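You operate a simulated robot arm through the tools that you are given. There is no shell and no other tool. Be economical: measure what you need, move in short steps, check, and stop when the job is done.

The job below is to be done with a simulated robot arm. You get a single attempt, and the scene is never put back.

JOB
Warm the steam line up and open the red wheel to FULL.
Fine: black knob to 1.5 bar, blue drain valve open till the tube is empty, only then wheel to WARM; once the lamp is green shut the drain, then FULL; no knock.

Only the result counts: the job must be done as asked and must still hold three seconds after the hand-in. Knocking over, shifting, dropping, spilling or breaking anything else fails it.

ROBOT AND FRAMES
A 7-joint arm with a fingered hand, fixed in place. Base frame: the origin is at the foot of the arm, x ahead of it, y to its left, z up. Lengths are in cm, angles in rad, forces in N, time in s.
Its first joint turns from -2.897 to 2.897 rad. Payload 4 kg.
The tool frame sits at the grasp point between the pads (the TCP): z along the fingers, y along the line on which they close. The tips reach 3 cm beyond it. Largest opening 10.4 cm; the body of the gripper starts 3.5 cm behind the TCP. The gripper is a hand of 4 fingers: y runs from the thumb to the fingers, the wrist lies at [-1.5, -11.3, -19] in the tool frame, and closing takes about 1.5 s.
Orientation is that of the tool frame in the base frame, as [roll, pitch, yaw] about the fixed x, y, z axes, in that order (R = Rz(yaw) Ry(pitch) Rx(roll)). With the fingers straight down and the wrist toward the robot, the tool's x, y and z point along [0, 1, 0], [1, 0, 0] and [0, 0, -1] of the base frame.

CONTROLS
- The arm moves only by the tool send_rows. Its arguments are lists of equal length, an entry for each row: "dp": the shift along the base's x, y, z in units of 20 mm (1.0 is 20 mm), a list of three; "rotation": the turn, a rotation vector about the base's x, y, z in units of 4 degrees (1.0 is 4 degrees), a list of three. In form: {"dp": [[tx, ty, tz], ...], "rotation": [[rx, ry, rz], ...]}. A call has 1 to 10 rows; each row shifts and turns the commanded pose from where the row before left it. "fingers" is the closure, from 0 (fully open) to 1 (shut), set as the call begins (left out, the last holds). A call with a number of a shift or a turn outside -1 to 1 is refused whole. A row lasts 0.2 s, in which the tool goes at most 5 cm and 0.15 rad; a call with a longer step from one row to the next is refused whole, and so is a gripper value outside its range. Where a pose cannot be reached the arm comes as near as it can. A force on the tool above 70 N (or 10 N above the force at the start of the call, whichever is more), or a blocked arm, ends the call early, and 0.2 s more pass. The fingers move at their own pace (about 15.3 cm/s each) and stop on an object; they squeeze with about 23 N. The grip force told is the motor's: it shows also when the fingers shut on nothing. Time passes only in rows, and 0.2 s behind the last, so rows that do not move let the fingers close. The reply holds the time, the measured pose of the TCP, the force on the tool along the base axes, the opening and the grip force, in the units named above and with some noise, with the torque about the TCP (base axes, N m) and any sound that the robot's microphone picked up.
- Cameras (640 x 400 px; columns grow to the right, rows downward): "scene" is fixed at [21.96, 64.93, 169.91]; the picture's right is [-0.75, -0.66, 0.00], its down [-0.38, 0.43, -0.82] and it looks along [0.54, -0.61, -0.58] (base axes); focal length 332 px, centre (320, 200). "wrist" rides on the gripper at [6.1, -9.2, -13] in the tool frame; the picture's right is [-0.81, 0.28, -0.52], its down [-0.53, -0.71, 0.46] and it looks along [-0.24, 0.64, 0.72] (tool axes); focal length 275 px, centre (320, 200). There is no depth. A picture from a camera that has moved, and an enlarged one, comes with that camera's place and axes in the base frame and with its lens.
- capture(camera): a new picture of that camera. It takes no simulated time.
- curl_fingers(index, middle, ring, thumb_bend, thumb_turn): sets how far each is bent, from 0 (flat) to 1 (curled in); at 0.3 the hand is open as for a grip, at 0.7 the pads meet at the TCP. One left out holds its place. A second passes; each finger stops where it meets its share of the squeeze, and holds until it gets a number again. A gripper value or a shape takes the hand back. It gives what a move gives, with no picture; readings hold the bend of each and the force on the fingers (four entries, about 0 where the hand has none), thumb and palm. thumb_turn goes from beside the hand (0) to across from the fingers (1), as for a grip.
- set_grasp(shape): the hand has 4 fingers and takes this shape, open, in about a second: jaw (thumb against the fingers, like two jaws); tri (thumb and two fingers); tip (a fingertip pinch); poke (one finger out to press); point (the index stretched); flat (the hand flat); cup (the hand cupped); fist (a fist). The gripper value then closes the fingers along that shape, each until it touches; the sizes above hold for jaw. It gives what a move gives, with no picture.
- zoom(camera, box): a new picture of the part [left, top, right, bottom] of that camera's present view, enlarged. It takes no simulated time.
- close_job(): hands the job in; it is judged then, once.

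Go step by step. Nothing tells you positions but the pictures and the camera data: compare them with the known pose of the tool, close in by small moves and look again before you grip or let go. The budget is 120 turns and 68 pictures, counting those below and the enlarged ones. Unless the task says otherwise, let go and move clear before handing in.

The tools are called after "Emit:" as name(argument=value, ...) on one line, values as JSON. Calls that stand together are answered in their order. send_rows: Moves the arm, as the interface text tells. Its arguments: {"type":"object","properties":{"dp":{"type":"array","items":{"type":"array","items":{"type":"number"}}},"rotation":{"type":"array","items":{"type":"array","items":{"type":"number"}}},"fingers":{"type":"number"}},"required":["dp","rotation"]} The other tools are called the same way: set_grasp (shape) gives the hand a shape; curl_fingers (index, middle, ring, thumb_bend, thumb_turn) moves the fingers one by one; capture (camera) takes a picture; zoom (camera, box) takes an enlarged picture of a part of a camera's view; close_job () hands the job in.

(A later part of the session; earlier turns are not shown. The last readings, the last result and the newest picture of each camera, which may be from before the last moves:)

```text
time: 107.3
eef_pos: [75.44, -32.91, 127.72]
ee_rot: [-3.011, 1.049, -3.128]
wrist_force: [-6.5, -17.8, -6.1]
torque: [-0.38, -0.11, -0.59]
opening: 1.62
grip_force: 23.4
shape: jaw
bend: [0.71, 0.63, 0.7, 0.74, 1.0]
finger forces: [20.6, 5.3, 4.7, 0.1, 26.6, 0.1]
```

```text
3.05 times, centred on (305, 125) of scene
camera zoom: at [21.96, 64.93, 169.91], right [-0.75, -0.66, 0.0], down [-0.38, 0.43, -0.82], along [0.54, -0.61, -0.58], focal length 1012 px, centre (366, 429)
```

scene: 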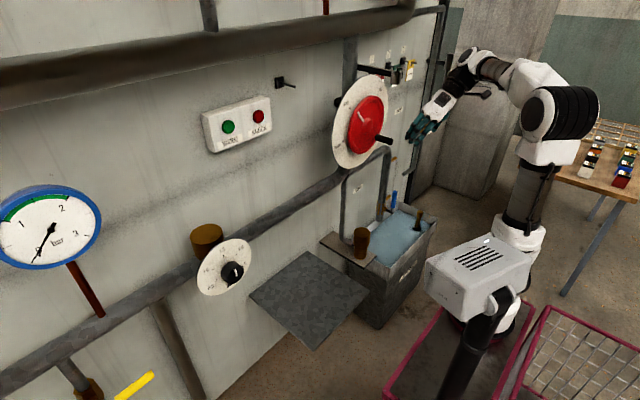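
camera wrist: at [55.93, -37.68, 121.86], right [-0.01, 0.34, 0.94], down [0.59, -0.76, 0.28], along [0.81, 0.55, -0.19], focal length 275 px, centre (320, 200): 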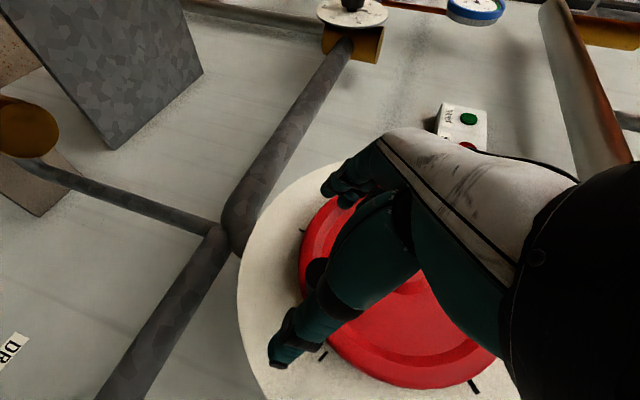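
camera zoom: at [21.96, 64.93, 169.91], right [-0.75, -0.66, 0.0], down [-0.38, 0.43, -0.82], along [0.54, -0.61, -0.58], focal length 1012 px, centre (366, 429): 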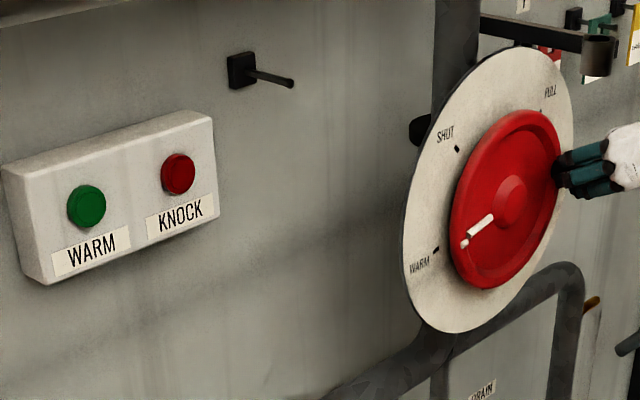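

The pointer is on WARM (about 194°), no knock, and the lamp is still warming. I let go of the handle, back straight off, and travel back to the drain lever meanwhile.

Emit:
send_rows(dp=[[0, 0, 0], [0, 0, 0], [0, 0, 0], [0, 0, 0], [0, 0, 0], [0, 0, 0]], rotation=[[0, 0, 0], [0, 0, 0], [0, 0, 0], [0, 0, 0], [0, 0, 0], [0, 0, 0]], fingers=0)

Emit:
send_rows(dp=[[-1, 0, 0], [-1, 0, 0], [-1, 0, 0], [-1, 0, 0], [-1, 0, 0], [-1, 0, 0], [-1, 0, 0], [0, 0, 0.3], [0, 0, 0.3], [0, 0, 0.3]], rotation=[[0, 0, 0], [0, 0, 0], [0, 0, 0], [0, 0, 0], [0, 1, 0], [0, 1, 0], [0, 1, 0], [0, 1, 0], [0, 1, 0], [0, 1, 0]])

Emit:
send_rows(dp=[[0, 0, 0], [0, 0, 0], [0, 0, 0], [0, 0, 0], [0, 0, 0], [0, 0, 0], [0, 0, 0], [0, 0, 0], [0, 0, 0], [0, 0, 0]], rotation=[[0, 1, 0], [0, 1, 0], [0, 1, 0], [0, 1, 0], [0, 1, 0], [0, 1, 0], [0, 1, 0], [0, 1, 0], [0, 1, 0], [0, 0, -1]])

Emit:
send_rows(dp=[[0, 0, 0], [0, 0, 0], [0, 0, 0], [0, 0, 0], [0, 0, 0], [0, 0, 0], [0, 0, 0], [0, 0, 0], [0, 0, 0], [0, 0, 0]], rotation=[[0, 0, -1], [0, 0, -1], [0, 0, -1], [0, 0, -1], [0, 0, -1], [0, 0, -1], [0, 0, -1], [0, 0, -1], [0, 0, -1], [0, 0, -1]])

Emit:
send_rows(dp=[[0, -0.5, -0.5], [0, -0.5, -0.5], [0, -0.5, -0.5], [0, -0.5, -0.5], [0, -0.5, -0.5], [0, -0.5, -0.5], [0, -0.5, -0.5], [0, -0.5, -0.5], [0, -0.5, -0.5], [0, -0.5, -0.5]], rotation=[[0, 0, -1], [0, 0, -1], [0, 0, -1], [0, 0, -1], [0, 0, -1], [0, 0, -1], [0, 0, -1], [0, 0, -1], [0, 0, -1], [0, 0, -1]])

```text
time: 108.7
eef_pos: [75.53, -32.76, 127.69]
ee_rot: [-3.006, 1.049, -3.126]
wrist_force: [0.2, 0.3, 0.1]
torque: [0.01, 0.04, 0.0]
opening: 10.35
grip_force: 0.0
shape: jaw
bend: [0.3, 0.3, 0.3, 0.3, 0.98]
finger forces: [0.0, 0.0, 0.0, 0.1, 0.0, 0.0]
```

```text
time: 110.9
eef_pos: [61.6, -32.78, 129.52]
ee_rot: [-3.018, 0.628, -3.133]
wrist_force: [0.5, 0.4, -0.4]
torque: [0.0, -0.03, 0.05]
opening: 10.35
grip_force: 0.1
shape: jaw
bend: [0.3, 0.3, 0.3, 0.3, 0.98]
finger forces: [0.0, 0.1, 0.0, 0.1, 0.0, 0.1]
```

```text
time: 113.1
eef_pos: [61.48, -32.7, 129.63]
ee_rot: [-3.021, 0.001, 3.08]
wrist_force: [-0.5, -0.1, 0.1]
torque: [-0.04, -0.01, -0.01]
opening: 10.33
grip_force: 0.1
shape: jaw
bend: [0.3, 0.3, 0.3, 0.3, 0.98]
finger forces: [0.1, 0.0, 0.0, 0.1, 0.0, 0.0]
```

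```text
time: 115.3
eef_pos: [61.47, -32.73, 129.61]
ee_rot: [-3.022, 0.001, 2.378]
wrist_force: [-0.5, 1.2, -0.7]
torque: [-0.01, 0.01, 0.01]
opening: 10.37
grip_force: 0.1
shape: jaw
bend: [0.3, 0.3, 0.3, 0.3, 0.98]
finger forces: [0.0, 0.0, 0.0, 0.0, 0.0, 0.1]
```

```text
time: 117.5
eef_pos: [61.55, -42.82, 119.61]
ee_rot: [-3.02, 0.002, 1.683]
wrist_force: [-0.1, -0.2, 0.1]
torque: [-0.04, 0.02, 0.02]
opening: 10.38
grip_force: 0.0
shape: jaw
bend: [0.3, 0.3, 0.3, 0.3, 0.98]
finger forces: [0.1, 0.0, 0.1, 0.0, 0.1, 0.0]
```

Now tilting 30° forward, rolling about x to match the lever-release pose, and moving to the same stand-off point.

Emit:
send_rows(dp=[[0.2, -0.9, -1], [0.2, -0.9, -1], [0.2, -0.9, -1], [0.2, -0.9, -1], [0.2, -0.9, -1], [0.2, -0.9, -1], [0.2, -0.9, -1], [0.2, -0.9, -1], [0.2, -0.9, -1], [0.2, -0.8, -1]], rotation=[[0, 0, -1], [0, 0, -0.6], [0, -1, 0], [0, -1, 0], [0, -1, 0], [0, -1, 0], [0, -1, 0], [0, -1, 0], [0, -1, 0], [0, -1, 0]], fingers=0.5)

Emit:
send_rows(dp=[[0.31, 0, -0.48], [0.31, 0, -0.48], [0.31, 0, -0.48], [0.31, 0, -0.48], [0.31, 0, -0.48], [0.31, 0, -0.48], [0.31, 0, -0.48], [0.31, 0, -0.48], [0.31, 0, -0.48], [0.31, 0, -0.48]], rotation=[[0, -1, 0], [0, -0.3, 0], [1, 0, 0], [1, 0, 0], [1, 0, 0], [1, 0, 0], [1, 0, 0], [1, 0, 0], [1, 0, 0], [1, 0, 0]])

Emit:
zoom(camera="scene", box=[200, 60, 450, 260])

```text
time: 119.7
eef_pos: [65.64, -60.43, 99.51]
ee_rot: [2.702, 0.003, 1.57]
wrist_force: [-0.3, 0.0, -0.1]
torque: [-0.01, 0.0, 0.01]
opening: 5.24
grip_force: 0.1
shape: jaw
bend: [0.74, 0.44, 0.41, 0.69, 1.0]
finger forces: [0.0, 0.1, 0.1, 0.0, 0.0, 0.0]
```

```text
time: 121.9
eef_pos: [71.71, -60.61, 89.77]
ee_rot: [2.611, -0.56, 1.571]
wrist_force: [0.0, -0.1, 0.1]
torque: [0.0, 0.01, 0.02]
opening: 5.25
grip_force: 0.0
shape: jaw
bend: [0.74, 0.44, 0.41, 0.69, 1.0]
finger forces: [0.1, 0.0, 0.0, 0.1, 0.1, 0.0]
```

```text
2.00 times, centred on (325, 160) of scene
camera zoom: at [21.96, 64.93, 169.91], right [-0.75, -0.66, 0.0], down [-0.38, 0.43, -0.82], along [0.54, -0.61, -0.58], focal length 664 px, centre (310, 280)
```

zoom: 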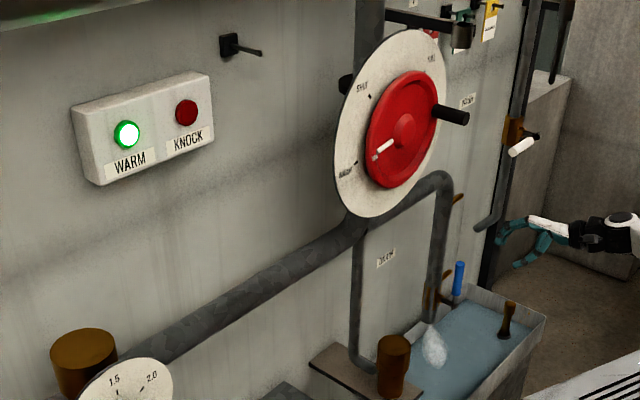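

The WARM lamp is green. Retracing my exit path to take the drain lever again.

Emit:
send_rows(dp=[[0.8, 0, -0.7], [0.8, 0, -0.7], [0.8, 0, -0.7], [0.8, 0, -0.7], [0.5, 0.45, -0.7], [0.5, 0.5, -0.7], [0.5, 0.5, -0.7], [0.5, 0.5, -0.7]], rotation=[[1, 0, 0], [0, 0, 0], [0, 0, 0], [0, 0, 0], [0, 0, 0], [0, 0, 0], [0, 0, 0], [0, 0, 0]])

Emit:
send_rows(dp=[[0, 0, 0], [0, 0, 0], [0, 0, 0], [0, 0, 0], [0, 0, 0], [0, 0, 0]], rotation=[[0, 0, 0], [0, 0, 0], [0, 0, 0], [0, 0, 0], [0, 0, 0], [0, 0, 0]], fingers=1.0)

Emit:
zoom(camera="scene", box=[350, 150, 430, 250])

```text
time: 123.7
eef_pos: [82.13, -56.71, 78.93]
ee_rot: [2.614, -0.625, 1.569]
wrist_force: [-0.6, -0.6, 0.1]
torque: [-0.02, 0.0, -0.05]
opening: 5.21
grip_force: 0.0
shape: jaw
bend: [0.74, 0.45, 0.41, 0.69, 1.0]
finger forces: [0.1, 1.2, 0.0, 0.0, 0.0, 0.1]
```

```text
time: 125.1
eef_pos: [82.26, -56.65, 78.87]
ee_rot: [2.614, -0.628, 1.571]
wrist_force: [7.4, 4.0, -3.5]
torque: [0.33, 0.66, 0.13]
opening: 1.68
grip_force: 23.0
shape: jaw
bend: [0.74, 0.54, 0.61, 0.75, 1.0]
finger forces: [21.9, 0.1, 0.0, 0.0, 18.4, 0.0]
```

```text
4.00 times, centred on (390, 200) of scene
camera zoom: at [21.96, 64.93, 169.91], right [-0.75, -0.66, 0.0], down [-0.38, 0.43, -0.82], along [0.54, -0.61, -0.58], focal length 1328 px, centre (40, 200)
```

zoom: 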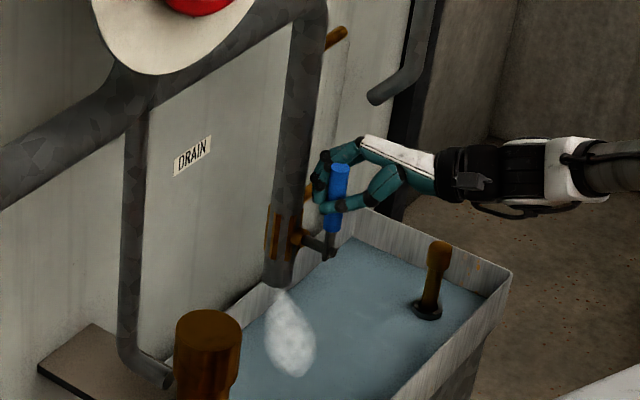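

Gripped. Reversing the arc to shut the drain.

Emit:
send_rows(dp=[[0, 0.66, -0.06], [0, 0.67, -0.18], [0, 0.63, -0.3], [0, 0.57, -0.4], [0, 0.5, -0.5]], rotation=[[-1, 0, 0], [-1, 0, 0], [-1, 0, 0], [-1, 0, 0], [-1, 0, 0]])

Emit:
send_rows(dp=[[0, 0.4, -0.57], [0, 0.3, -0.63], [0, 0.18, -0.67], [0, 0.06, -0.75], [0, 0, -0.2], [0, 0, 0]], rotation=[[-1, 0, 0], [-1, 0, 0], [-1, 0, 0], [-1, 0, 0], [0, 0, 0], [0, 0, 0]])

Emit:
zoom(camera="scene", box=[350, 150, 430, 250])

```text
time: 126.3
eef_pos: [82.17, -50.51, 75.79]
ee_rot: [2.612, -0.281, 1.572]
wrist_force: [6.0, 2.4, 4.2]
torque: [-0.05, 0.12, 0.03]
opening: 1.43
grip_force: 22.9
shape: jaw
bend: [0.73, 0.54, 0.61, 0.77, 1.0]
finger forces: [7.8, 0.0, 0.1, 0.1, 1.4, 0.0]
```

```text
time: 127.7
eef_pos: [82.85, -52.82, 72.99]
ee_rot: [2.615, -0.014, 1.585]
wrist_force: [2.6, 16.6, -1.8]
torque: [0.2, 0.1, -0.21]
opening: 1.44
grip_force: 22.4
shape: jaw
bend: [0.72, 0.54, 0.61, 0.78, 1.0]
finger forces: [6.7, 0.0, 0.1, 0.0, 18.0, 0.2]
out of reach, approached as far as the arm can: row 3, 4, 5
```

```text
4.00 times, centred on (390, 200) of scene
camera zoom: at [21.96, 64.93, 169.91], right [-0.75, -0.66, 0.0], down [-0.38, 0.43, -0.82], along [0.54, -0.61, -0.58], focal length 1328 px, centre (40, 200)
```

zoom: 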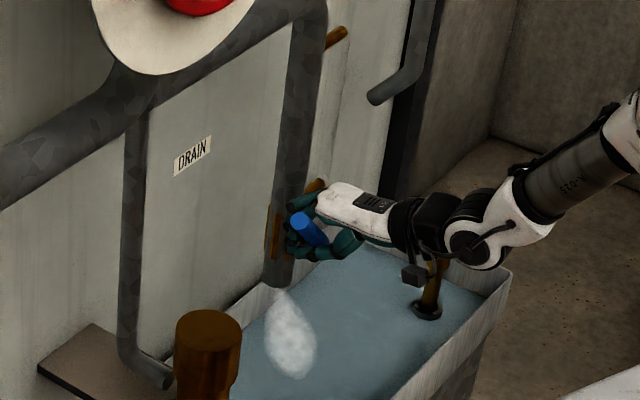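

The grip slipped at roughly half closed because the arm ran short of reach. I'll let go, come out, and instead press the lever down from above with closed fingers.

Emit:
send_rows(dp=[[0, 0, 0], [0, 0, 0], [0, 0, 0], [0, 0, 0], [-0.5, 0, 0.87], [-0.5, 0, 0.87], [-0.5, 0, 0.87], [-0.5, 0, 0.87], [-0.5, 0, 0.87], [-0.5, 0, 0.87]], rotation=[[0, 0, 0], [0, 0, 0], [0, 0, 0], [0, 0, 0], [0, 0, 0], [0, 0, 0], [0, 0, 0], [0, 0, 0], [0, 0, 0], [0, 0, 0]], fingers=0.4)

Emit:
send_rows(dp=[[0, 0.5, 0.8], [0, 0.5, 0.8], [0, 0.5, 0.5], [0.3, 0.5, 0], [0.6, 0.3, 0], [0.6, 0, 0], [0.5, 0, 0], [0, 0, 0]], rotation=[[0, 0, 0], [0, 0, 0], [0, 0, 0], [0, 0, 0], [0, 0, 0], [0, 0, 0], [0, 0, 0], [0, 0, 0]], fingers=1.0)

```text
time: 129.9
eef_pos: [76.91, -53.74, 83.66]
ee_rot: [2.613, 0.002, 1.57]
wrist_force: [0.0, -0.1, -0.5]
torque: [0.02, 0.01, 0.0]
opening: 6.22
grip_force: 0.1
shape: jaw
bend: [0.29, 0.41, 0.37, 0.65, 1.0]
finger forces: [0.1, 0.0, 0.0, 0.1, 0.0, 0.0]
out of reach, approached as far as the arm can: row 5
```

```text
time: 131.7
eef_pos: [80.86, -49.17, 87.67]
ee_rot: [2.613, 0.001, 1.57]
wrist_force: [0.2, -0.1, 0.0]
torque: [0.03, -0.01, 0.02]
opening: 0.0
grip_force: 22.7
shape: jaw
bend: [0.7, 0.7, 0.7, 0.46, 1.0]
finger forces: [0.0, 0.1, 0.0, 0.0, 0.1, 0.0]
```

Emit:
send_rows(dp=[[0, 0.3, -1], [0, 0, -1], [0, 0, -0.8], [0, 0, -0.8], [0, 0, -0.8]], rotation=[[0, 0, 0], [0, 0, 0], [0, 0, 0], [0, 0, 0], [0, 0, 0]])

Emit:
send_rows(dp=[[0, 0.1, -0.7], [0, 0.1, -0.7], [0, 0, -0.7], [0, 0, 0]], rotation=[[0, 0, 0], [0, 0, 0], [0, 0, 0], [0, 0, 0]])

Emit:
zoom(camera="scene", box=[350, 150, 430, 250])

```text
time: 132.9
eef_pos: [81.35, -51.33, 80.56]
ee_rot: [2.615, -0.006, 1.577]
wrist_force: [0.5, 0.2, 1.9]
torque: [0.01, -0.05, -0.03]
opening: 0.02
grip_force: 23.1
shape: jaw
bend: [0.7, 0.7, 0.7, 0.47, 1.0]
finger forces: [0.0, 0.1, 0.1, 0.0, 0.0, 0.0]
out of reach, approached as far as the arm can: row 2, 3, 4, 5
```

```text
time: 133.9
eef_pos: [81.81, -52.81, 77.06]
ee_rot: [2.613, -0.006, 1.577]
wrist_force: [2.2, -0.5, 1.6]
torque: [-0.01, -0.04, 0.02]
opening: 0.0
grip_force: 22.8
shape: jaw
bend: [0.7, 0.7, 0.7, 0.47, 1.0]
finger forces: [0.0, 0.1, 0.0, 0.0, 0.0, 0.1]
out of reach, approached as far as the arm can: row 1, 2, 3
```

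```text
4.00 times, centred on (390, 200) of scene
camera zoom: at [21.96, 64.93, 169.91], right [-0.75, -0.66, 0.0], down [-0.38, 0.43, -0.82], along [0.54, -0.61, -0.58], focal length 1328 px, centre (40, 200)
```

zoom: 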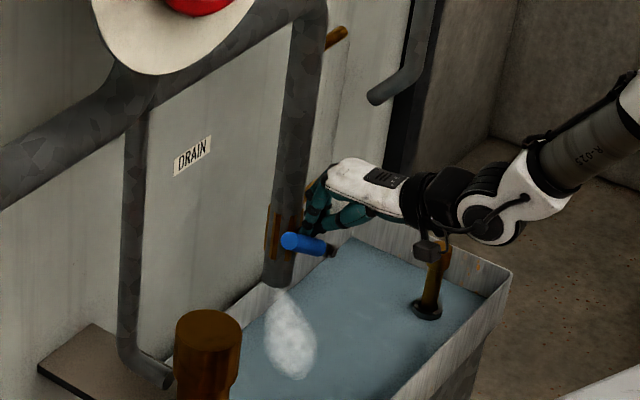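

The lever is now about 25° above shut, and the blocking seems tied to the 30° hand tilt. I lift a bit, straighten the fingers to vertical, and press down again.

Emit:
send_rows(dp=[[0, 0.3, 1], [0, 0.5, 1], [0, 0.5, 1], [0, 0.5, 0.5], [0, 0.5, 0], [0, 0, 0], [0, 0, 0], [0, 0, 0]], rotation=[[0, 0, 0], [0, 1, 0], [0, 1, 0], [0, 1, 0], [0, 1, 0], [0, 1, 0], [0, 1, 0], [0, 0.5, 0]])

Emit:
send_rows(dp=[[0, 0, -1], [0, 0, -1], [0, 0, -1], [0, 0, -0.7]], rotation=[[0, 0, 0], [0, 0, 0], [0, 0, 0], [0, 0, 0]])

```text
time: 135.7
eef_pos: [81.8, -48.34, 84.07]
ee_rot: [3.067, 0.003, 1.572]
wrist_force: [0.0, 0.6, -0.8]
torque: [-0.05, 0.02, 0.01]
opening: 0.0
grip_force: 23.3
shape: jaw
bend: [0.7, 0.7, 0.7, 0.47, 1.0]
finger forces: [0.1, 0.0, 0.0, 0.1, 0.1, 0.0]
```

```text
time: 136.7
eef_pos: [81.78, -48.3, 76.76]
ee_rot: [3.066, 0.001, 1.569]
wrist_force: [-0.8, -0.3, 1.1]
torque: [0.02, 0.04, 0.02]
opening: 0.0
grip_force: 22.7
shape: jaw
bend: [0.7, 0.7, 0.7, 0.47, 1.0]
finger forces: [0.0, 0.1, 0.1, 0.0, 0.1, 0.0]
```

This works: no reach limit now. Pressing on down.

Emit:
send_rows(dp=[[0, 0, -0.5], [0, 0, -0.5], [0, 0, -0.5], [0, 0, 0]], rotation=[[0, 0, 0], [0, 0, 0], [0, 0, 0], [0, 0, 0]])

```text
time: 137.7
eef_pos: [81.91, -48.28, 73.95]
ee_rot: [3.06, 0.001, 1.572]
wrist_force: [2.0, 0.4, 24.8]
torque: [0.13, -0.24, -0.04]
opening: 0.0
grip_force: 22.7
shape: jaw
bend: [0.7, 0.7, 0.7, 0.47, 1.0]
finger forces: [30.7, 0.0, 0.0, 0.0, 0.0, 0.0]
```

Emit:
send_rows(dp=[[0, 0, -0.3], [0, 0, -0.3], [0, 0, 0]], rotation=[[0, 0, 0], [0, 0, 0], [0, 0, 0]])

Emit:
zoom(camera="scene", box=[350, 150, 430, 250])

```text
time: 138.2
eef_pos: [82.3, -48.22, 73.92]
ee_rot: [3.047, 0.003, 1.574]
wrist_force: [-12.1, 3.5, 29.7]
torque: [0.1, 0.44, -0.01]
opening: 0.01
grip_force: 22.5
shape: jaw
bend: [0.7, 0.7, 0.7, 0.47, 1.0]
finger forces: [0.0, 0.0, 0.0, 0.1, 52.5, 0.0]
stopped in row 2: the force on the tool passed its limit (the readings are from after the stop); the commanded pose is now the measured one
```

```text
4.00 times, centred on (390, 200) of scene
camera zoom: at [21.96, 64.93, 169.91], right [-0.75, -0.66, 0.0], down [-0.38, 0.43, -0.82], along [0.54, -0.61, -0.58], focal length 1328 px, centre (40, 200)
```

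zoom: 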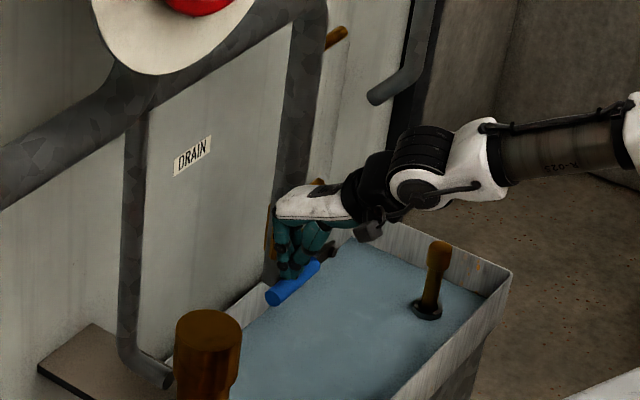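

The drain is shut: the lever is back at its original angle and the steam plume is gone. Now lifting off and returning to the wheel.

Emit:
send_rows(dp=[[0, 0, 1], [0, 0, 1], [0, 0, 1], [-0.2, 0, 1], [-0.5, 0, 1], [-1, 0.3, 1], [-1, 0.3, 1], [-1, 0.3, 1], [-1, 0.3, 1], [-1, 0.3, 1]], rotation=[[0, 0, 0], [0, 0, 0], [0, 0.7, 0], [0, 0.7, 0], [0, 0, 0], [0, 0, 0], [0, 0, 0], [0, 0, 0], [0, 0, 0], [0, 0, 0]])

Emit:
send_rows(dp=[[-0.5, 0.5, 1], [-0.5, 0.5, 1], [-0.5, 0.5, 1], [-0.5, 0.5, 1], [-0.5, 0.5, 1], [-0.5, 0.5, 1], [-0.5, 0.5, 1], [-0.5, 0.5, 1], [-0.5, 0.5, 1], [-0.5, 0.5, 1]], rotation=[[0, 0, 0], [0, 0, 0], [0, 0, 0], [0, 0, 0], [0, 0, 0], [0, 0, 0], [0, 0, 0], [0, 0, 0], [0, 0, 0], [0, 0, 0]])

Emit:
send_rows(dp=[[0, 0.2, 0.8], [0, 0.2, 0.8], [0, 0.2, 0.8], [0, 0.2, 0.8], [0, 0.2, 0.8], [0, 0.2, 0.8], [0, 0.2, 0.8], [0, 0.2, 0.8], [0, 0.2, 0.8], [0, 0.2, 0.8]], rotation=[[0, 0, 1], [0, 0, 1], [0, 0, 1], [0, 0, 1], [0, 0, 1], [0, 0, 1], [0, 0, 1], [0, 0, 1], [0, 0, 1], [0, 0, 1]], fingers=0)

Emit:
send_rows(dp=[[0, 0, 0], [0, 0, 0], [0, 0, 0], [0, 0, 0], [0, 0, 0], [0, 0, 0], [0, 0, 0], [0, 0, 0], [0, 0, 0], [0, 0, 0]], rotation=[[0, 0, 1], [0, 0, 1], [0, 0, 1], [0, 0, 1], [0, 0, 1], [0, 0, 1], [0, 0, 1], [0, 0, 1], [0, 0, 1], [0, 0, 1]])

```text
time: 140.4
eef_pos: [70.71, -45.22, 93.46]
ee_rot: [-3.135, 0.003, 1.572]
wrist_force: [0.1, -0.3, 0.0]
torque: [0.02, -0.03, 0.01]
opening: 0.01
grip_force: 23.4
shape: jaw
bend: [0.7, 0.7, 0.7, 0.47, 1.0]
finger forces: [0.0, 0.0, 0.0, 0.1, 0.0, 0.0]
```

```text
time: 142.6
eef_pos: [60.91, -35.31, 113.58]
ee_rot: [-3.133, 0.004, 1.574]
wrist_force: [-0.1, 0.3, 0.4]
torque: [0.02, 0.03, 0.01]
opening: 0.0
grip_force: 22.9
shape: jaw
bend: [0.7, 0.7, 0.7, 0.47, 1.0]
finger forces: [0.0, 0.0, 0.1, 0.0, 0.0, 0.0]
```

```text
time: 144.8
eef_pos: [60.24, -29.66, 129.14]
ee_rot: [-3.134, 0.0, 2.269]
wrist_force: [0.6, -0.4, -0.3]
torque: [0.0, 0.0, 0.03]
opening: 10.36
grip_force: 0.0
shape: jaw
bend: [0.3, 0.3, 0.3, 0.3, 0.98]
finger forces: [0.0, 0.1, 0.1, 0.1, 0.0, 0.1]
out of reach, approached as far as the arm can: row 10
```

```text
time: 147.0
eef_pos: [53.51, -16.78, 127.98]
ee_rot: [-3.133, 0.001, 2.965]
wrist_force: [0.4, 0.1, 0.3]
torque: [-0.02, -0.02, -0.01]
opening: 10.37
grip_force: 0.0
shape: jaw
bend: [0.3, 0.3, 0.3, 0.3, 0.98]
finger forces: [0.0, 0.0, 0.0, 0.1, 0.1, 0.0]
out of reach, approached as far as the arm can: row 1, 2, 3, 4, 5, 6, 7, 8, 9, 10
```

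The arm drifted back while yawing, since its elbow sits differently this time. I try moving up and back to the wheel front with this yaw.

Emit:
send_rows(dp=[[0.2, 0, 1], [0.3, 0, 1], [0.4, -0.5, 1], [0.5, -0.5, 1], [0.5, -1, 0], [0.5, -1, 0], [0.5, -1, 0], [0.5, -1, 0], [0.3, -1, 0], [0, 0, 0]], rotation=[[0, 0, 0], [0, 0, 0], [0, 0, 0], [0, 0, 0], [0, 0, 0], [0, 0, 0], [0, 0, 0], [0, 0, 0], [0, 0, 0], [0, 0, 0]])

```text
time: 149.2
eef_pos: [51.99, -16.95, 131.3]
ee_rot: [-3.136, 0.001, 2.968]
wrist_force: [0.2, 0.5, 0.5]
torque: [0.02, -0.01, 0.01]
opening: 10.37
grip_force: 0.1
shape: jaw
bend: [0.3, 0.3, 0.3, 0.3, 0.98]
finger forces: [0.0, 0.0, 0.0, 0.0, 0.0, 0.0]
out of reach, approached as far as the arm can: row 1, 2, 3, 4, 5, 6, 7, 8, 9
```

I unwind the yaw, move to where the yaw worked the first time (62, -8, 138), and redo it there.

Emit:
send_rows(dp=[[0, 0, 0.5], [0, 0, 0.5], [0, 0, 0.5], [0, 0, 0.5], [0, 0, 0.5], [0, 0, 0.5], [0, 0, 0.5], [0, 0, 0], [0, 0, 0], [0, 0, 0]], rotation=[[0, 0, -1], [0, 0, -1], [0, 0, -1], [0, 0, -1], [0, 0, -1], [0, 0, -1], [0, 0, -1], [0, 0, -1], [0, 0, -1], [0, 0, -1]])

Emit:
send_rows(dp=[[0.5, 0.4, 0], [0.5, 0.4, 0], [0.5, 0.4, 0], [0.5, 0.4, 0], [0.5, 0.4, 0], [0.5, 0.4, 0], [0.5, 0.4, 0], [0.5, 0.4, 0], [0.5, 0.4, 0], [0.5, 0.4, 0]], rotation=[[0, 0, -1], [0, 0, -1], [0, 0, -1], [0, 0, -1], [0, 0, -1], [0, 0, -1], [0, 0, -1], [0, 0, -1], [0, 0, -1], [0, 0, -1]])

Emit:
capture(camera="scene")

```text
time: 151.4
eef_pos: [51.95, -16.86, 138.26]
ee_rot: [-3.133, 0.0, 2.269]
wrist_force: [-0.3, 0.1, 1.2]
torque: [0.0, -0.01, 0.04]
opening: 10.4
grip_force: 0.1
shape: jaw
bend: [0.3, 0.3, 0.3, 0.3, 0.98]
finger forces: [0.0, 0.1, 0.1, 0.1, 0.0, 0.1]
```

```text
time: 153.6
eef_pos: [62.04, -8.75, 138.34]
ee_rot: [-3.132, 0.003, 1.572]
wrist_force: [-0.3, 0.2, -0.2]
torque: [0.04, -0.01, 0.0]
opening: 10.4
grip_force: 0.1
shape: jaw
bend: [0.3, 0.3, 0.3, 0.3, 0.98]
finger forces: [0.1, 0.0, 0.0, 0.1, 0.0, 0.0]
```

```text
3 pictures are left
```

scene: 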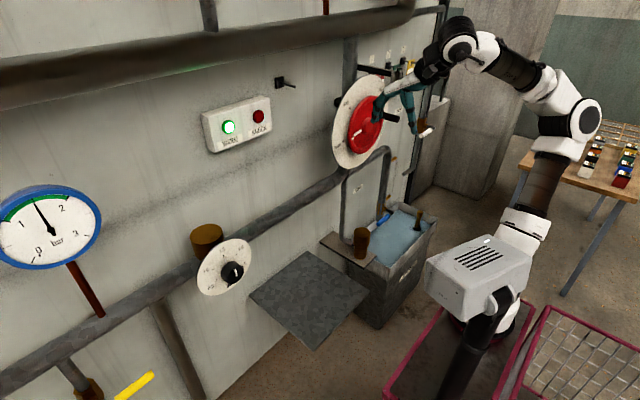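

Posture is now elbow-high like the first time; lamp green, gauge near 1.5. Yawing here.

Emit:
send_rows(dp=[[0, 0, 0], [0, 0, 0], [0, 0, 0], [0, 0, 0], [0, 0, 0], [0, 0, 0], [0, 0, 0], [0, 0, 0], [0, 0, 0], [0, 0, 0]], rotation=[[0, 0, 1], [0, 0, 1], [0, 0, 1], [0, 0, 1], [0, 0, 1], [0, 0, 1], [0, 0, 1], [0, 0, 1], [0, 0, 1], [0, 0, 1]])

Emit:
send_rows(dp=[[0, 0, 0], [0, 0, 0], [0, 0, 0], [0, 0, 0], [0, 0, 0], [0, 0, 0], [0, 0, 0], [0, 0, 0], [0, 0, 0], [0, 0, 0]], rotation=[[0, 0, 1], [0, 0, 1], [0, 0, 1], [0, 0, 1], [0, 0, 1], [0, 0, 1], [0, 0, 1], [0, 0, 1], [0, 0, 1], [0, 0, 1]])

Emit:
send_rows(dp=[[0, -1, 0], [0, -1, 0], [0, -1, 0], [0, -1, 0], [0, -1, -0.5], [0, -1, -0.5], [0, -1, -0.5], [0, -1, -0.5], [0, -1, -0.5], [0, -1, -0.5]], rotation=[[0, 0, 1], [0, 0, 1], [0, -1, 0], [0, -1, 0], [0, -1, 0], [0, -1, 0], [0, -1, 0], [0, -1, 0], [0, -1, 0], [0, -1, 0]])

```text
time: 155.8
eef_pos: [61.95, -8.79, 138.14]
ee_rot: [-3.134, 0.0, 2.272]
wrist_force: [-0.4, 0.7, 0.5]
torque: [-0.04, -0.02, 0.05]
opening: 10.36
grip_force: 0.1
shape: jaw
bend: [0.3, 0.3, 0.3, 0.3, 0.98]
finger forces: [0.1, 0.0, 0.0, 0.1, 0.0, 0.0]
```

```text
time: 158.0
eef_pos: [59.69, -6.9, 136.97]
ee_rot: [-3.134, 0.001, 2.966]
wrist_force: [-0.6, 1.3, 0.4]
torque: [0.0, 0.02, 0.01]
opening: 10.38
grip_force: 0.0
shape: jaw
bend: [0.3, 0.3, 0.3, 0.3, 0.98]
finger forces: [0.1, 0.0, 0.0, 0.0, 0.1, 0.0]
out of reach, approached as far as the arm can: row 8, 9, 10
```

```text
time: 160.2
eef_pos: [45.48, -13.8, 124.98]
ee_rot: [3.128, 0.561, 3.099]
wrist_force: [0.1, 0.1, -0.6]
torque: [-0.01, -0.03, -0.01]
opening: 10.38
grip_force: 0.1
shape: jaw
bend: [0.3, 0.3, 0.3, 0.3, 0.98]
finger forces: [0.1, 0.0, 0.1, 0.1, 0.0, 0.0]
out of reach, approached as far as the arm can: row 1, 2, 3, 4, 5, 6, 7, 8, 9, 10
```

Yaw is hitting a wrist limit on this side. I'll unwind and use the other forward pose instead, fingers forward with the thumb below and fingers above, wrist low; it suits lifting the handle.

Emit:
send_rows(dp=[[0, 0, 1], [0, 0, 1], [0, 0, 1], [0, 0, 1], [0.5, 0, 1], [0.5, 0, 1], [0.5, 0, 1], [0.5, 0, 0.5], [0.5, 0, 0], [0.5, 0, 0]], rotation=[[0, 1, 0], [0, 1, 0], [0, 1, 0], [0, 1, 0], [0, 1, 0], [0, 1, 0], [0, 1, 0], [0, 1, 0], [0, 0, -1], [0, 0, -1]])

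Emit:
send_rows(dp=[[0, 0, 0.3], [0, 0, 0.3], [0, 0, 0.3], [0, 0, 0.3], [0, 0, 0.3], [0, 0, 0], [0, 0, 0], [0, 0, 0], [0, 0, 0], [0, 0, 0]], rotation=[[0, 0, -1], [0, 0, -1], [0, 0, -1], [0, 0, -1], [0, 0, -1], [0, 0, -1], [0, 0, -1], [0, 0, -1], [0, 0, -1], [0, 0, -1]])

Emit:
send_rows(dp=[[0.3, -0.2, 0], [0.3, -0.2, 0], [0.3, -0.2, 0], [0.3, -0.2, 0], [0.3, -0.2, 0], [0.3, -0.2, 0], [0.3, -0.2, 0], [0.3, -0.2, 0], [0.3, -0.2, 0], [0.3, -0.2, 0]], rotation=[[0, 0, -1], [0, 0, -1], [0, 0, -1], [0, 0, -1], [0, 0, -1], [0, 0, -1], [0, 0, -1], [0, 0, -1], [0, 0, -1], [0, 0, -0.7]])

Emit:
send_rows(dp=[[0, -0.5, 0], [0, -0.5, 0], [0, -0.5, 0], [0, -0.5, 0], [0, -0.5, 0], [0, -0.5, 0], [0, -0.5, 0], [0, -0.5, 0], [0, -0.5, 0], [0, -0.5, 0]], rotation=[[0, -1, 0], [0, -1, 0], [0, -1, 0], [0, -1, 0], [0, -1, 0], [0, -1, 0], [0, -1, 0], [0, -1, 0], [0, -1, 0], [0, -1, 0]])

```text
time: 162.4
eef_pos: [50.61, -12.77, 139.38]
ee_rot: [-3.134, 0.002, 2.968]
wrist_force: [0.0, -0.7, -0.1]
torque: [0.01, -0.01, -0.04]
opening: 10.39
grip_force: 0.0
shape: jaw
bend: [0.3, 0.3, 0.3, 0.3, 0.98]
finger forces: [0.0, 0.0, 0.1, 0.0, 0.0, 0.0]
out of reach, approached as far as the arm can: row 6, 7, 8
```

```text
time: 164.6
eef_pos: [50.59, -12.72, 142.39]
ee_rot: [-3.133, 0.001, 2.27]
wrist_force: [0.5, 0.2, 0.3]
torque: [0.0, 0.0, 0.02]
opening: 10.39
grip_force: 0.1
shape: jaw
bend: [0.3, 0.3, 0.3, 0.3, 0.98]
finger forces: [0.0, 0.0, 0.0, 0.1, 0.0, 0.1]
```

```text
time: 166.8
eef_pos: [56.55, -16.7, 142.26]
ee_rot: [-3.131, 0.002, 1.593]
wrist_force: [-0.3, -0.2, 0.0]
torque: [0.03, 0.02, 0.02]
opening: 10.38
grip_force: 0.0
shape: jaw
bend: [0.3, 0.3, 0.3, 0.3, 0.98]
finger forces: [0.0, 0.0, 0.0, 0.0, 0.1, 0.0]
```

```text
time: 169.0
eef_pos: [56.55, -26.77, 142.25]
ee_rot: [2.451, 0.017, 1.585]
wrist_force: [0.3, -0.5, 0.7]
torque: [0.0, 0.01, 0.01]
opening: 10.39
grip_force: 0.0
shape: jaw
bend: [0.3, 0.3, 0.3, 0.3, 0.98]
finger forces: [0.0, 0.0, 0.0, 0.1, 0.0, 0.1]
```

Emit:
send_rows(dp=[[0.3, -0.25, -0.4], [0.3, -0.25, -0.4], [0.3, -0.25, -0.4], [0.3, -0.25, -0.4], [0.3, -0.25, -0.4], [0.3, -0.25, -0.4], [0.3, -0.25, -0.4], [0.3, -0.25, -0.4], [0.3, -0.25, -0.4], [0.3, -0.25, -0.4]], rotation=[[0, -1, 0], [0, -1, 0], [0, -1, 0], [0, -1, 0], [0, -1, 0], [0, -1, 0], [0, -1, 0], [0, -1, 0], [0, -1, 0], [0, -1, 0]])

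```text
time: 171.2
eef_pos: [62.64, -31.7, 134.35]
ee_rot: [1.753, 0.022, 1.572]
wrist_force: [-0.3, -0.4, 0.4]
torque: [-0.02, 0.0, 0.0]
opening: 10.35
grip_force: 0.1
shape: jaw
bend: [0.3, 0.3, 0.3, 0.3, 0.98]
finger forces: [0.0, 0.1, 0.1, 0.0, 0.1, 0.1]
```

Fingers-forward with the wrist low works here (tilt 80°, no limit). Lowering to the handle height, then advancing.

Emit:
send_rows(dp=[[0, -0.1, -0.7], [0, -0.1, -0.7], [0, -0.1, -0.7], [0, -0.1, -0.6], [0, -0.1, -0.6], [0, 0, 0]], rotation=[[0, 0, 0], [0, 0, 0], [0, 0, 0], [0, 0, 0], [0, 0, 0], [0, 0, 0]])

Emit:
send_rows(dp=[[0.9, 0, 0], [0.9, 0, 0], [0.9, 0, 0], [0.9, 0, 0], [0.9, 0, 0], [0.9, 0, 0], [0.9, 0, 0]], rotation=[[0, 0, 0], [0, 0, 0], [0, 0, 0], [0, 0, 0], [0, 0, 0], [0, 0, 0], [0, 0, 0]])

```text
time: 172.6
eef_pos: [62.59, -32.76, 127.75]
ee_rot: [1.755, 0.022, 1.571]
wrist_force: [-0.3, -0.4, 0.0]
torque: [0.0, -0.01, 0.01]
opening: 10.39
grip_force: 0.1
shape: jaw
bend: [0.3, 0.3, 0.3, 0.3, 0.98]
finger forces: [0.0, 0.0, 0.0, 0.0, 0.0, 0.0]
```

```text
time: 174.2
eef_pos: [75.25, -32.78, 127.84]
ee_rot: [1.755, 0.022, 1.571]
wrist_force: [-0.3, 0.4, -0.1]
torque: [-0.03, 0.0, 0.0]
opening: 10.38
grip_force: 0.1
shape: jaw
bend: [0.3, 0.3, 0.3, 0.3, 0.98]
finger forces: [0.1, 0.0, 0.0, 0.1, 0.0, 0.0]
```

Arrived with no contact. Closing on the handle.

Emit:
send_rows(dp=[[0, 0, 0], [0, 0, 0], [0, 0, 0], [0, 0, 0], [0, 0, 0], [0, 0, 0], [0, 0, 0], [0, 0, 0]], rotation=[[0, 0, 0], [0, 0, 0], [0, 0, 0], [0, 0, 0], [0, 0, 0], [0, 0, 0], [0, 0, 0], [0, 0, 0]], fingers=1.0)

```text
time: 176.0
eef_pos: [75.25, -32.61, 127.69]
ee_rot: [1.755, 0.023, 1.573]
wrist_force: [1.9, 5.6, -4.3]
torque: [0.0, -0.03, 0.13]
opening: 1.39
grip_force: 23.0
shape: jaw
bend: [0.72, 0.59, 0.69, 0.74, 1.0]
finger forces: [10.0, 7.1, 0.0, 0.1, 17.6, 0.0]
```

Gripped. Turning counter-clockwise from WARM toward FULL in short arcs, watching forces.

Emit:
send_rows(dp=[[0, 0.25, 0.66], [0, 0.36, 0.607], [0, 0.46, 0.535], [0, 0.546, 0.447]], rotation=[[0, 0, 0], [0, 0, 0], [0, 0, 0], [0, 0, 0]])

Emit:
send_rows(dp=[[0, 0.616, 0.345], [0, 0.666, 0.233], [0, 0.697, 0.114], [0, 0.706, -0.01]], rotation=[[0, 0, 0], [0, 0, 0], [0, 0, 0], [0, 0, 0]])

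```text
time: 177.0
eef_pos: [75.19, -29.63, 132.4]
ee_rot: [1.751, 0.022, 1.571]
wrist_force: [0.9, -5.6, -1.6]
torque: [-0.06, -0.06, -0.12]
opening: 1.27
grip_force: 23.4
shape: jaw
bend: [0.73, 0.59, 0.68, 0.75, 1.0]
finger forces: [0.0, 8.2, 11.2, 0.1, 16.6, 0.0]
```

```text
time: 178.0
eef_pos: [75.17, -23.91, 133.48]
ee_rot: [1.759, 0.023, 1.576]
wrist_force: [0.3, 0.8, 2.5]
torque: [-0.09, -0.08, 0.07]
opening: 1.08
grip_force: 23.1
shape: jaw
bend: [0.73, 0.63, 0.47, 0.8, 1.0]
finger forces: [0.0, 0.1, 2.7, 0.0, 0.0, 0.1]
```

Forces have gone small, so the handle may have slipped. A look.

Emit:
zoom(camera="scene", box=[325, 60, 425, 170])

```text
3.64 times, centred on (375, 115) of scene
camera zoom: at [21.96, 64.93, 169.91], right [-0.75, -0.66, 0.0], down [-0.38, 0.43, -0.82], along [0.54, -0.61, -0.58], focal length 1207 px, centre (120, 509)
```

zoom: 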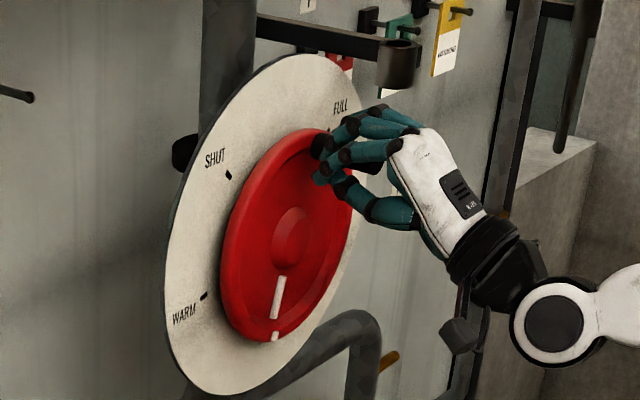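

The wheel did turn (pointer ≈257°, handle now ≈77°, near y -26.6, z 133.4), but the handle slid out sideways. I'll back off and roll the hand about 45° so the fingers push left-down along the path, then regrip.

Emit:
send_rows(dp=[[0, 0.2, 0], [-1, 0, 0], [-1, 0, 0], [-1, 0, 0], [-1, 0, 0], [-1, 0, 0], [0, 0, 0], [0, 0, 0]], rotation=[[0, 0, 0], [0, 0, 0], [0, 0, 0], [0, 0, 0], [0, 0, 0], [0, 0, 0], [0, 0, 0], [0, 0, 0]])

Emit:
send_rows(dp=[[0, 0, 0], [0, 0, 0], [0, 0, 0], [0, 0, 0], [0, 0, 0], [0, 0, 0], [0, 0, 0], [0, 0, 0], [0, 0, 0], [0, 0, 0]], rotation=[[1, 0, 0], [1, 0, 0], [1, 0, 0], [1, 0, 0], [1, 0, 0], [1, 0, 0], [1, 0, 0], [1, 0, 0], [1, 0, 0], [1, 0, 0]], fingers=0.4)

```text
time: 179.8
eef_pos: [65.16, -23.66, 133.6]
ee_rot: [1.753, 0.022, 1.574]
wrist_force: [-0.2, 0.4, 0.1]
torque: [-0.04, 0.0, 0.01]
opening: 1.07
grip_force: 22.6
shape: jaw
bend: [0.73, 0.63, 0.71, 0.8, 1.0]
finger forces: [0.1, 0.0, 0.0, 0.1, 0.0, 0.0]
```

```text
time: 182.0
eef_pos: [65.56, -23.98, 134.02]
ee_rot: [1.752, -0.677, 1.572]
wrist_force: [0.3, -0.4, -0.3]
torque: [0.02, -0.02, -0.01]
opening: 6.24
grip_force: 0.1
shape: jaw
bend: [0.29, 0.41, 0.37, 0.65, 1.0]
finger forces: [0.0, 0.0, 0.0, 0.1, 0.0, 0.0]
out of reach, approached as far as the arm can: row 6
```

Emit:
send_rows(dp=[[0, -0.4, -0.4], [0, -0.4, -0.4], [0.9, 0, -0.1], [0.9, 0, 0], [0.9, 0, 0], [0.9, 0, 0], [0.9, 0, 0], [0.3, 0, 0]], rotation=[[0, 0, 0], [0, 0, 0], [0, 0, 0], [0, 0, 0], [0, 0, 0], [0, 0, 0], [0, 0, 0], [0, 0, 0]])

Emit:
send_rows(dp=[[0, 0, 0], [0, 0, 0], [0, 0, 0], [0, 0, 0], [0, 0, 0], [0, 0, 0], [0, 0, 0]], rotation=[[0, 0, 0], [0, 0, 0], [0, 0, 0], [0, 0, 0], [0, 0, 0], [0, 0, 0], [0, 0, 0]], fingers=1.0)

```text
time: 183.3
eef_pos: [70.76, -26.45, 133.08]
ee_rot: [1.722, -0.684, 1.578]
wrist_force: [-57.7, 2.5, 9.4]
torque: [-0.08, -1.51, -0.65]
opening: 5.62
grip_force: 0.0
shape: jaw
bend: [0.78, 0.45, 0.37, 0.65, 1.0]
finger forces: [46.4, 11.8, 0.0, 0.0, 0.1, 0.0]
out of reach, approached as far as the arm can: row 1
stopped in row 6: the force on the tool passed its limit (the readings are from after the stop); the commanded pose is now the measured one
```

```text
time: 183.9
eef_pos: [70.88, -26.82, 133.54]
ee_rot: [1.708, -0.685, 1.578]
wrist_force: [-45.4, -4.8, 17.2]
torque: [0.03, -1.41, -0.47]
opening: 1.25
grip_force: 22.7
shape: jaw
bend: [0.77, 0.52, 0.5, 0.53, 1.0]
finger forces: [49.6, 3.3, 0.0, 0.0, 0.1, 0.0]
stopped in row 2: the force on the tool passed its limit (the readings are from after the stop); the commanded pose is now the measured one
```

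The index finger met the end of the handle. I back off and use one of my last pictures to fix the handle's position.

Emit:
send_rows(dp=[[-1, 0, 0], [-1, 0, 0], [-1, 0, 0], [-1, 0, 0], [-1, -0.5, 0], [-1, -0.5, 0]], rotation=[[0, 0, 0], [0, 0, 0], [0, 0, 0], [0, 0, 0], [0, 0, 0], [0, 0, 0]], fingers=0.4)

Emit:
zoom(camera="scene", box=[325, 60, 425, 170])

```text
time: 185.3
eef_pos: [60.4, -29.59, 134.88]
ee_rot: [1.727, -0.684, 1.577]
wrist_force: [0.9, 0.8, -0.5]
torque: [0.0, 0.0, 0.01]
opening: 6.22
grip_force: 0.0
shape: jaw
bend: [0.29, 0.41, 0.37, 0.64, 1.0]
finger forces: [0.0, 0.0, 0.1, 0.0, 0.1, 0.1]
out of reach, approached as far as the arm can: row 4, 5, 6
```

```text
3.64 times, centred on (375, 115) of scene
camera zoom: at [21.96, 64.93, 169.91], right [-0.75, -0.66, 0.0], down [-0.38, 0.43, -0.82], along [0.54, -0.61, -0.58], focal length 1207 px, centre (120, 509)
```

zoom: 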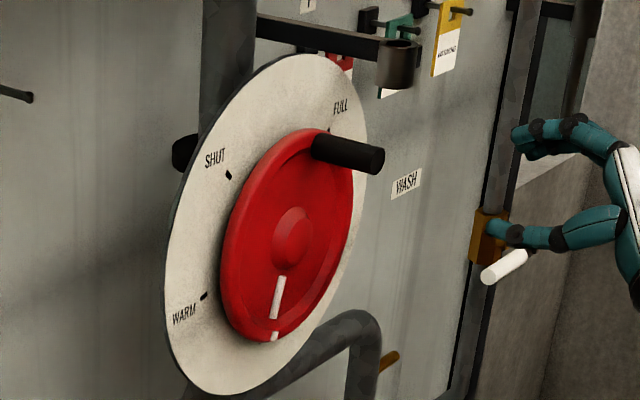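

The handle is at about (x 73–79, y -25.8, z 134). I set a symmetric, half-open hand so it fits between thumb and fingers, and line up.

Emit:
curl_fingers(index=0.48, middle=0.48, ring=0.48, thumb_bend=0.45, thumb_turn=1.0)

Emit:
send_rows(dp=[[0.4, 0.5, -0.2], [0.4, 0.5, -0.2], [0.4, 0.5, -0.1], [0.4, 0.4, 0], [0.4, 0, 0], [0, 0, 0]], rotation=[[0, 0, 0], [0, 0, 0], [0, 0, 0], [0, 0, 0], [0, 0, 0], [0, 0, 0]])

```text
time: 186.3
eef_pos: [60.3, -29.45, 134.84]
ee_rot: [1.726, -0.682, 1.575]
wrist_force: [-0.2, -0.9, -0.1]
torque: [-0.01, -0.02, 0.0]
opening: 6.09
grip_force: 0.0
shape: fingers
bend: [0.48, 0.48, 0.48, 0.45, 0.99]
finger forces: [0.0, 0.0, 0.1, 0.0, 0.1, 0.0]
```

```text
time: 187.7
eef_pos: [64.56, -26.21, 134.55]
ee_rot: [1.724, -0.682, 1.577]
wrist_force: [-0.6, 0.8, -0.8]
torque: [-0.03, 0.01, 0.0]
opening: 6.09
grip_force: 0.1
shape: fingers
bend: [0.48, 0.48, 0.48, 0.45, 0.99]
finger forces: [0.1, 0.1, 0.0, 0.0, 0.1, 0.0]
out of reach, approached as far as the arm can: row 1, 2
```

Emit:
send_rows(dp=[[0.9, 0.05, -0.1], [0.9, 0.05, -0.1], [0.9, 0.05, -0.1], [0.9, 0.05, 0], [0.9, 0, 0], [0.8, 0, 0]], rotation=[[0, 0, 0], [0, 0, 0], [0, 0, 0], [0, 0, 0], [0, 0, 0], [0, 0, 0]])

```text
time: 189.1
eef_pos: [75.51, -25.65, 133.84]
ee_rot: [1.724, -0.682, 1.579]
wrist_force: [-0.4, -0.2, -0.1]
torque: [-0.01, 0.03, 0.01]
opening: 6.11
grip_force: 0.0
shape: fingers
bend: [0.48, 0.48, 0.48, 0.45, 0.99]
finger forces: [0.0, 0.0, 0.1, 0.0, 0.0, 0.0]
```

Reached with no contact. Closing the fingers on the handle.

Emit:
curl_fingers(index=0.8, middle=0.8, ring=0.8, thumb_bend=0.8)

```text
time: 190.1
eef_pos: [75.48, -25.74, 133.94]
ee_rot: [1.723, -0.682, 1.574]
wrist_force: [3.2, -4.0, 11.6]
torque: [-0.17, -0.3, -0.13]
opening: 0.0
grip_force: 5.9
shape: fingers
bend: [0.73, 0.52, 0.8, 0.75, 1.0]
finger forces: [1.4, 9.5, 1.0, 0.0, 0.0, 0.0]
```

The middle finger rests on the handle with index and ring on either side, a good cage. Moving along the arc in short steps.

Emit:
send_rows(dp=[[0, 0.733, 0.013], [0, 0.724, -0.115], [0, 0.693, -0.239]], rotation=[[0, 0, 0], [0, 0, 0], [0, 0, 0]])

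```text
time: 190.9
eef_pos: [75.37, -21.39, 133.35]
ee_rot: [1.72, -0.682, 1.578]
wrist_force: [-7.8, -2.8, 20.4]
torque: [-0.52, -0.81, -0.31]
opening: 0.0
grip_force: 9.7
shape: fingers
bend: [0.73, 0.45, 0.8, 0.75, 1.0]
finger forces: [1.5, 17.6, 0.4, 0.1, 0.1, 0.1]
```

Emit:
send_rows(dp=[[0, 0.641, -0.2], [0, 0.57, -0.4], [0, 0.481, -0.5]], rotation=[[0, 0, 0], [0, 0, 0], [0, 0, 0]])

```text
time: 191.7
eef_pos: [75.39, -17.55, 131.26]
ee_rot: [1.718, -0.679, 1.585]
wrist_force: [-8.1, 17.0, 33.9]
torque: [-1.29, -1.17, -0.1]
opening: 0.02
grip_force: 17.2
shape: fingers
bend: [0.73, 0.42, 0.8, 0.75, 1.0]
finger forces: [10.7, 23.8, 0.0, 0.0, 0.0, 0.0]
```

Emit:
send_rows(dp=[[0, 0.6, -0.4], [0, 0.4, -0.6], [0, 0.2, -0.7]], rotation=[[-0.7, 0, 0], [-0.7, 0, 0], [-0.7, 0, 0]])

```text
time: 192.5
eef_pos: [75.43, -15.09, 127.71]
ee_rot: [1.725, -0.532, 1.581]
wrist_force: [-11.3, 33.7, 23.5]
torque: [-1.55, -1.31, 0.3]
opening: 0.01
grip_force: 18.6
shape: fingers
bend: [0.73, 0.42, 0.8, 0.75, 1.0]
finger forces: [10.5, 27.1, 0.1, 0.0, 0.0, 0.1]
```

The handle seems to lag up-right of the hand. I back out, straighten the roll, and use the closed hand as a wide bar to push the handle down from above on the left side.

Emit:
send_rows(dp=[[-1, 0, 0], [-1, 0, 0], [-1, 0, 0], [-1, 0, 0], [-1, 0, 0.3], [0, 0, 1], [0, -0.4, 1], [0, -0.4, 1], [0, -0.4, 0.2]], rotation=[[0, 0, 0], [0, 0, 0], [0, 0, 0], [-1, 0, 0], [-1, 0, 0], [-1, 0, 0], [-1, 0, 0], [-1, 0, 0], [-1, 0, 0]])

Emit:
send_rows(dp=[[0, 0, 0], [0, 0, 0], [0, 0, 0], [0, 0, 0], [0, 0, 0], [0, 0, 0]], rotation=[[-1, 0, 0], [-0.7, 0, 0], [0, 0, 0], [0, 0, 0], [0, 0, 0], [0, 0, 0]], fingers=1.0)

```text
time: 194.5
eef_pos: [70.78, -18.87, 138.48]
ee_rot: [1.727, -0.116, 1.574]
wrist_force: [-0.6, 0.3, 0.2]
torque: [-0.03, 0.0, -0.03]
opening: 0.02
grip_force: 0.0
shape: fingers
bend: [0.73, 0.6, 0.8, 0.75, 1.0]
finger forces: [0.0, 0.0, 0.1, 0.0, 0.1, 0.1]
out of reach, approached as far as the arm can: row 1, 2, 3, 4, 5
```

```text
time: 195.9
eef_pos: [70.7, -18.82, 138.58]
ee_rot: [1.728, 0.002, 1.574]
wrist_force: [-0.8, -0.3, -0.2]
torque: [0.0, -0.01, -0.01]
opening: 0.02
grip_force: 23.1
shape: jaw
bend: [0.7, 0.7, 0.7, 0.44, 1.0]
finger forces: [0.0, 0.0, 0.1, 0.0, 0.0, 0.0]
```

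Emit:
send_rows(dp=[[0, 0.2, -0.8], [0, 0.2, -0.8], [0.8, 0, 0], [0.8, 0, 0], [0.6, 0, 0]], rotation=[[0, 0, 0], [0, 0, 0], [0, 0, 0], [0, 0, 0], [0, 0, 0]])

Emit:
send_rows(dp=[[0, 0, -0.6], [0, 0, -0.6], [0, 0, -0.6]], rotation=[[0, 0, 0], [0, 0, 0], [0, 0, 0]])

```text
time: 197.1
eef_pos: [75.09, -17.9, 135.27]
ee_rot: [1.727, 0.002, 1.576]
wrist_force: [0.9, 0.3, 0.1]
torque: [-0.02, -0.02, -0.01]
opening: 0.0
grip_force: 23.1
shape: jaw
bend: [0.7, 0.7, 0.7, 0.44, 1.0]
finger forces: [0.1, 0.0, 0.0, 0.1, 0.1, 0.0]
```

```text
time: 197.9
eef_pos: [75.13, -17.95, 131.73]
ee_rot: [1.727, 0.002, 1.573]
wrist_force: [0.1, -0.7, 3.3]
torque: [0.03, 0.05, 0.04]
opening: 0.0
grip_force: 22.9
shape: jaw
bend: [0.7, 0.7, 0.7, 0.44, 1.0]
finger forces: [0.1, 0.0, 0.0, 0.0, 3.6, 0.0]
```

Contact under the thumb, so the handle is right below. Pushing it down.

Emit:
send_rows(dp=[[0, 0.1, -0.5], [0, 0.1, -0.5], [0, 0, -0.5]], rotation=[[0, 0, 0], [0, 0, 0], [0, 0, 0]])

Emit:
send_rows(dp=[[0, 0, -0.5], [0, 0, -0.5], [0, 0, -0.5]], rotation=[[0, 0, 0], [0, 0, 0], [0, 0, 0]])

```text
time: 198.7
eef_pos: [75.21, -17.63, 128.53]
ee_rot: [1.728, 0.002, 1.574]
wrist_force: [0.1, -1.2, 3.6]
torque: [-0.03, 0.08, 0.01]
opening: 0.0
grip_force: 22.8
shape: jaw
bend: [0.7, 0.7, 0.7, 0.44, 1.0]
finger forces: [0.1, 0.0, 0.0, 0.0, 4.1, 0.0]
```

```text
time: 199.5
eef_pos: [75.13, -17.57, 125.68]
ee_rot: [1.728, 0.002, 1.574]
wrist_force: [-1.5, -4.5, 5.6]
torque: [-0.05, 0.12, 0.06]
opening: 0.01
grip_force: 23.1
shape: jaw
bend: [0.7, 0.7, 0.7, 0.44, 1.0]
finger forces: [0.1, 0.1, 0.0, 0.0, 8.2, 0.0]
```

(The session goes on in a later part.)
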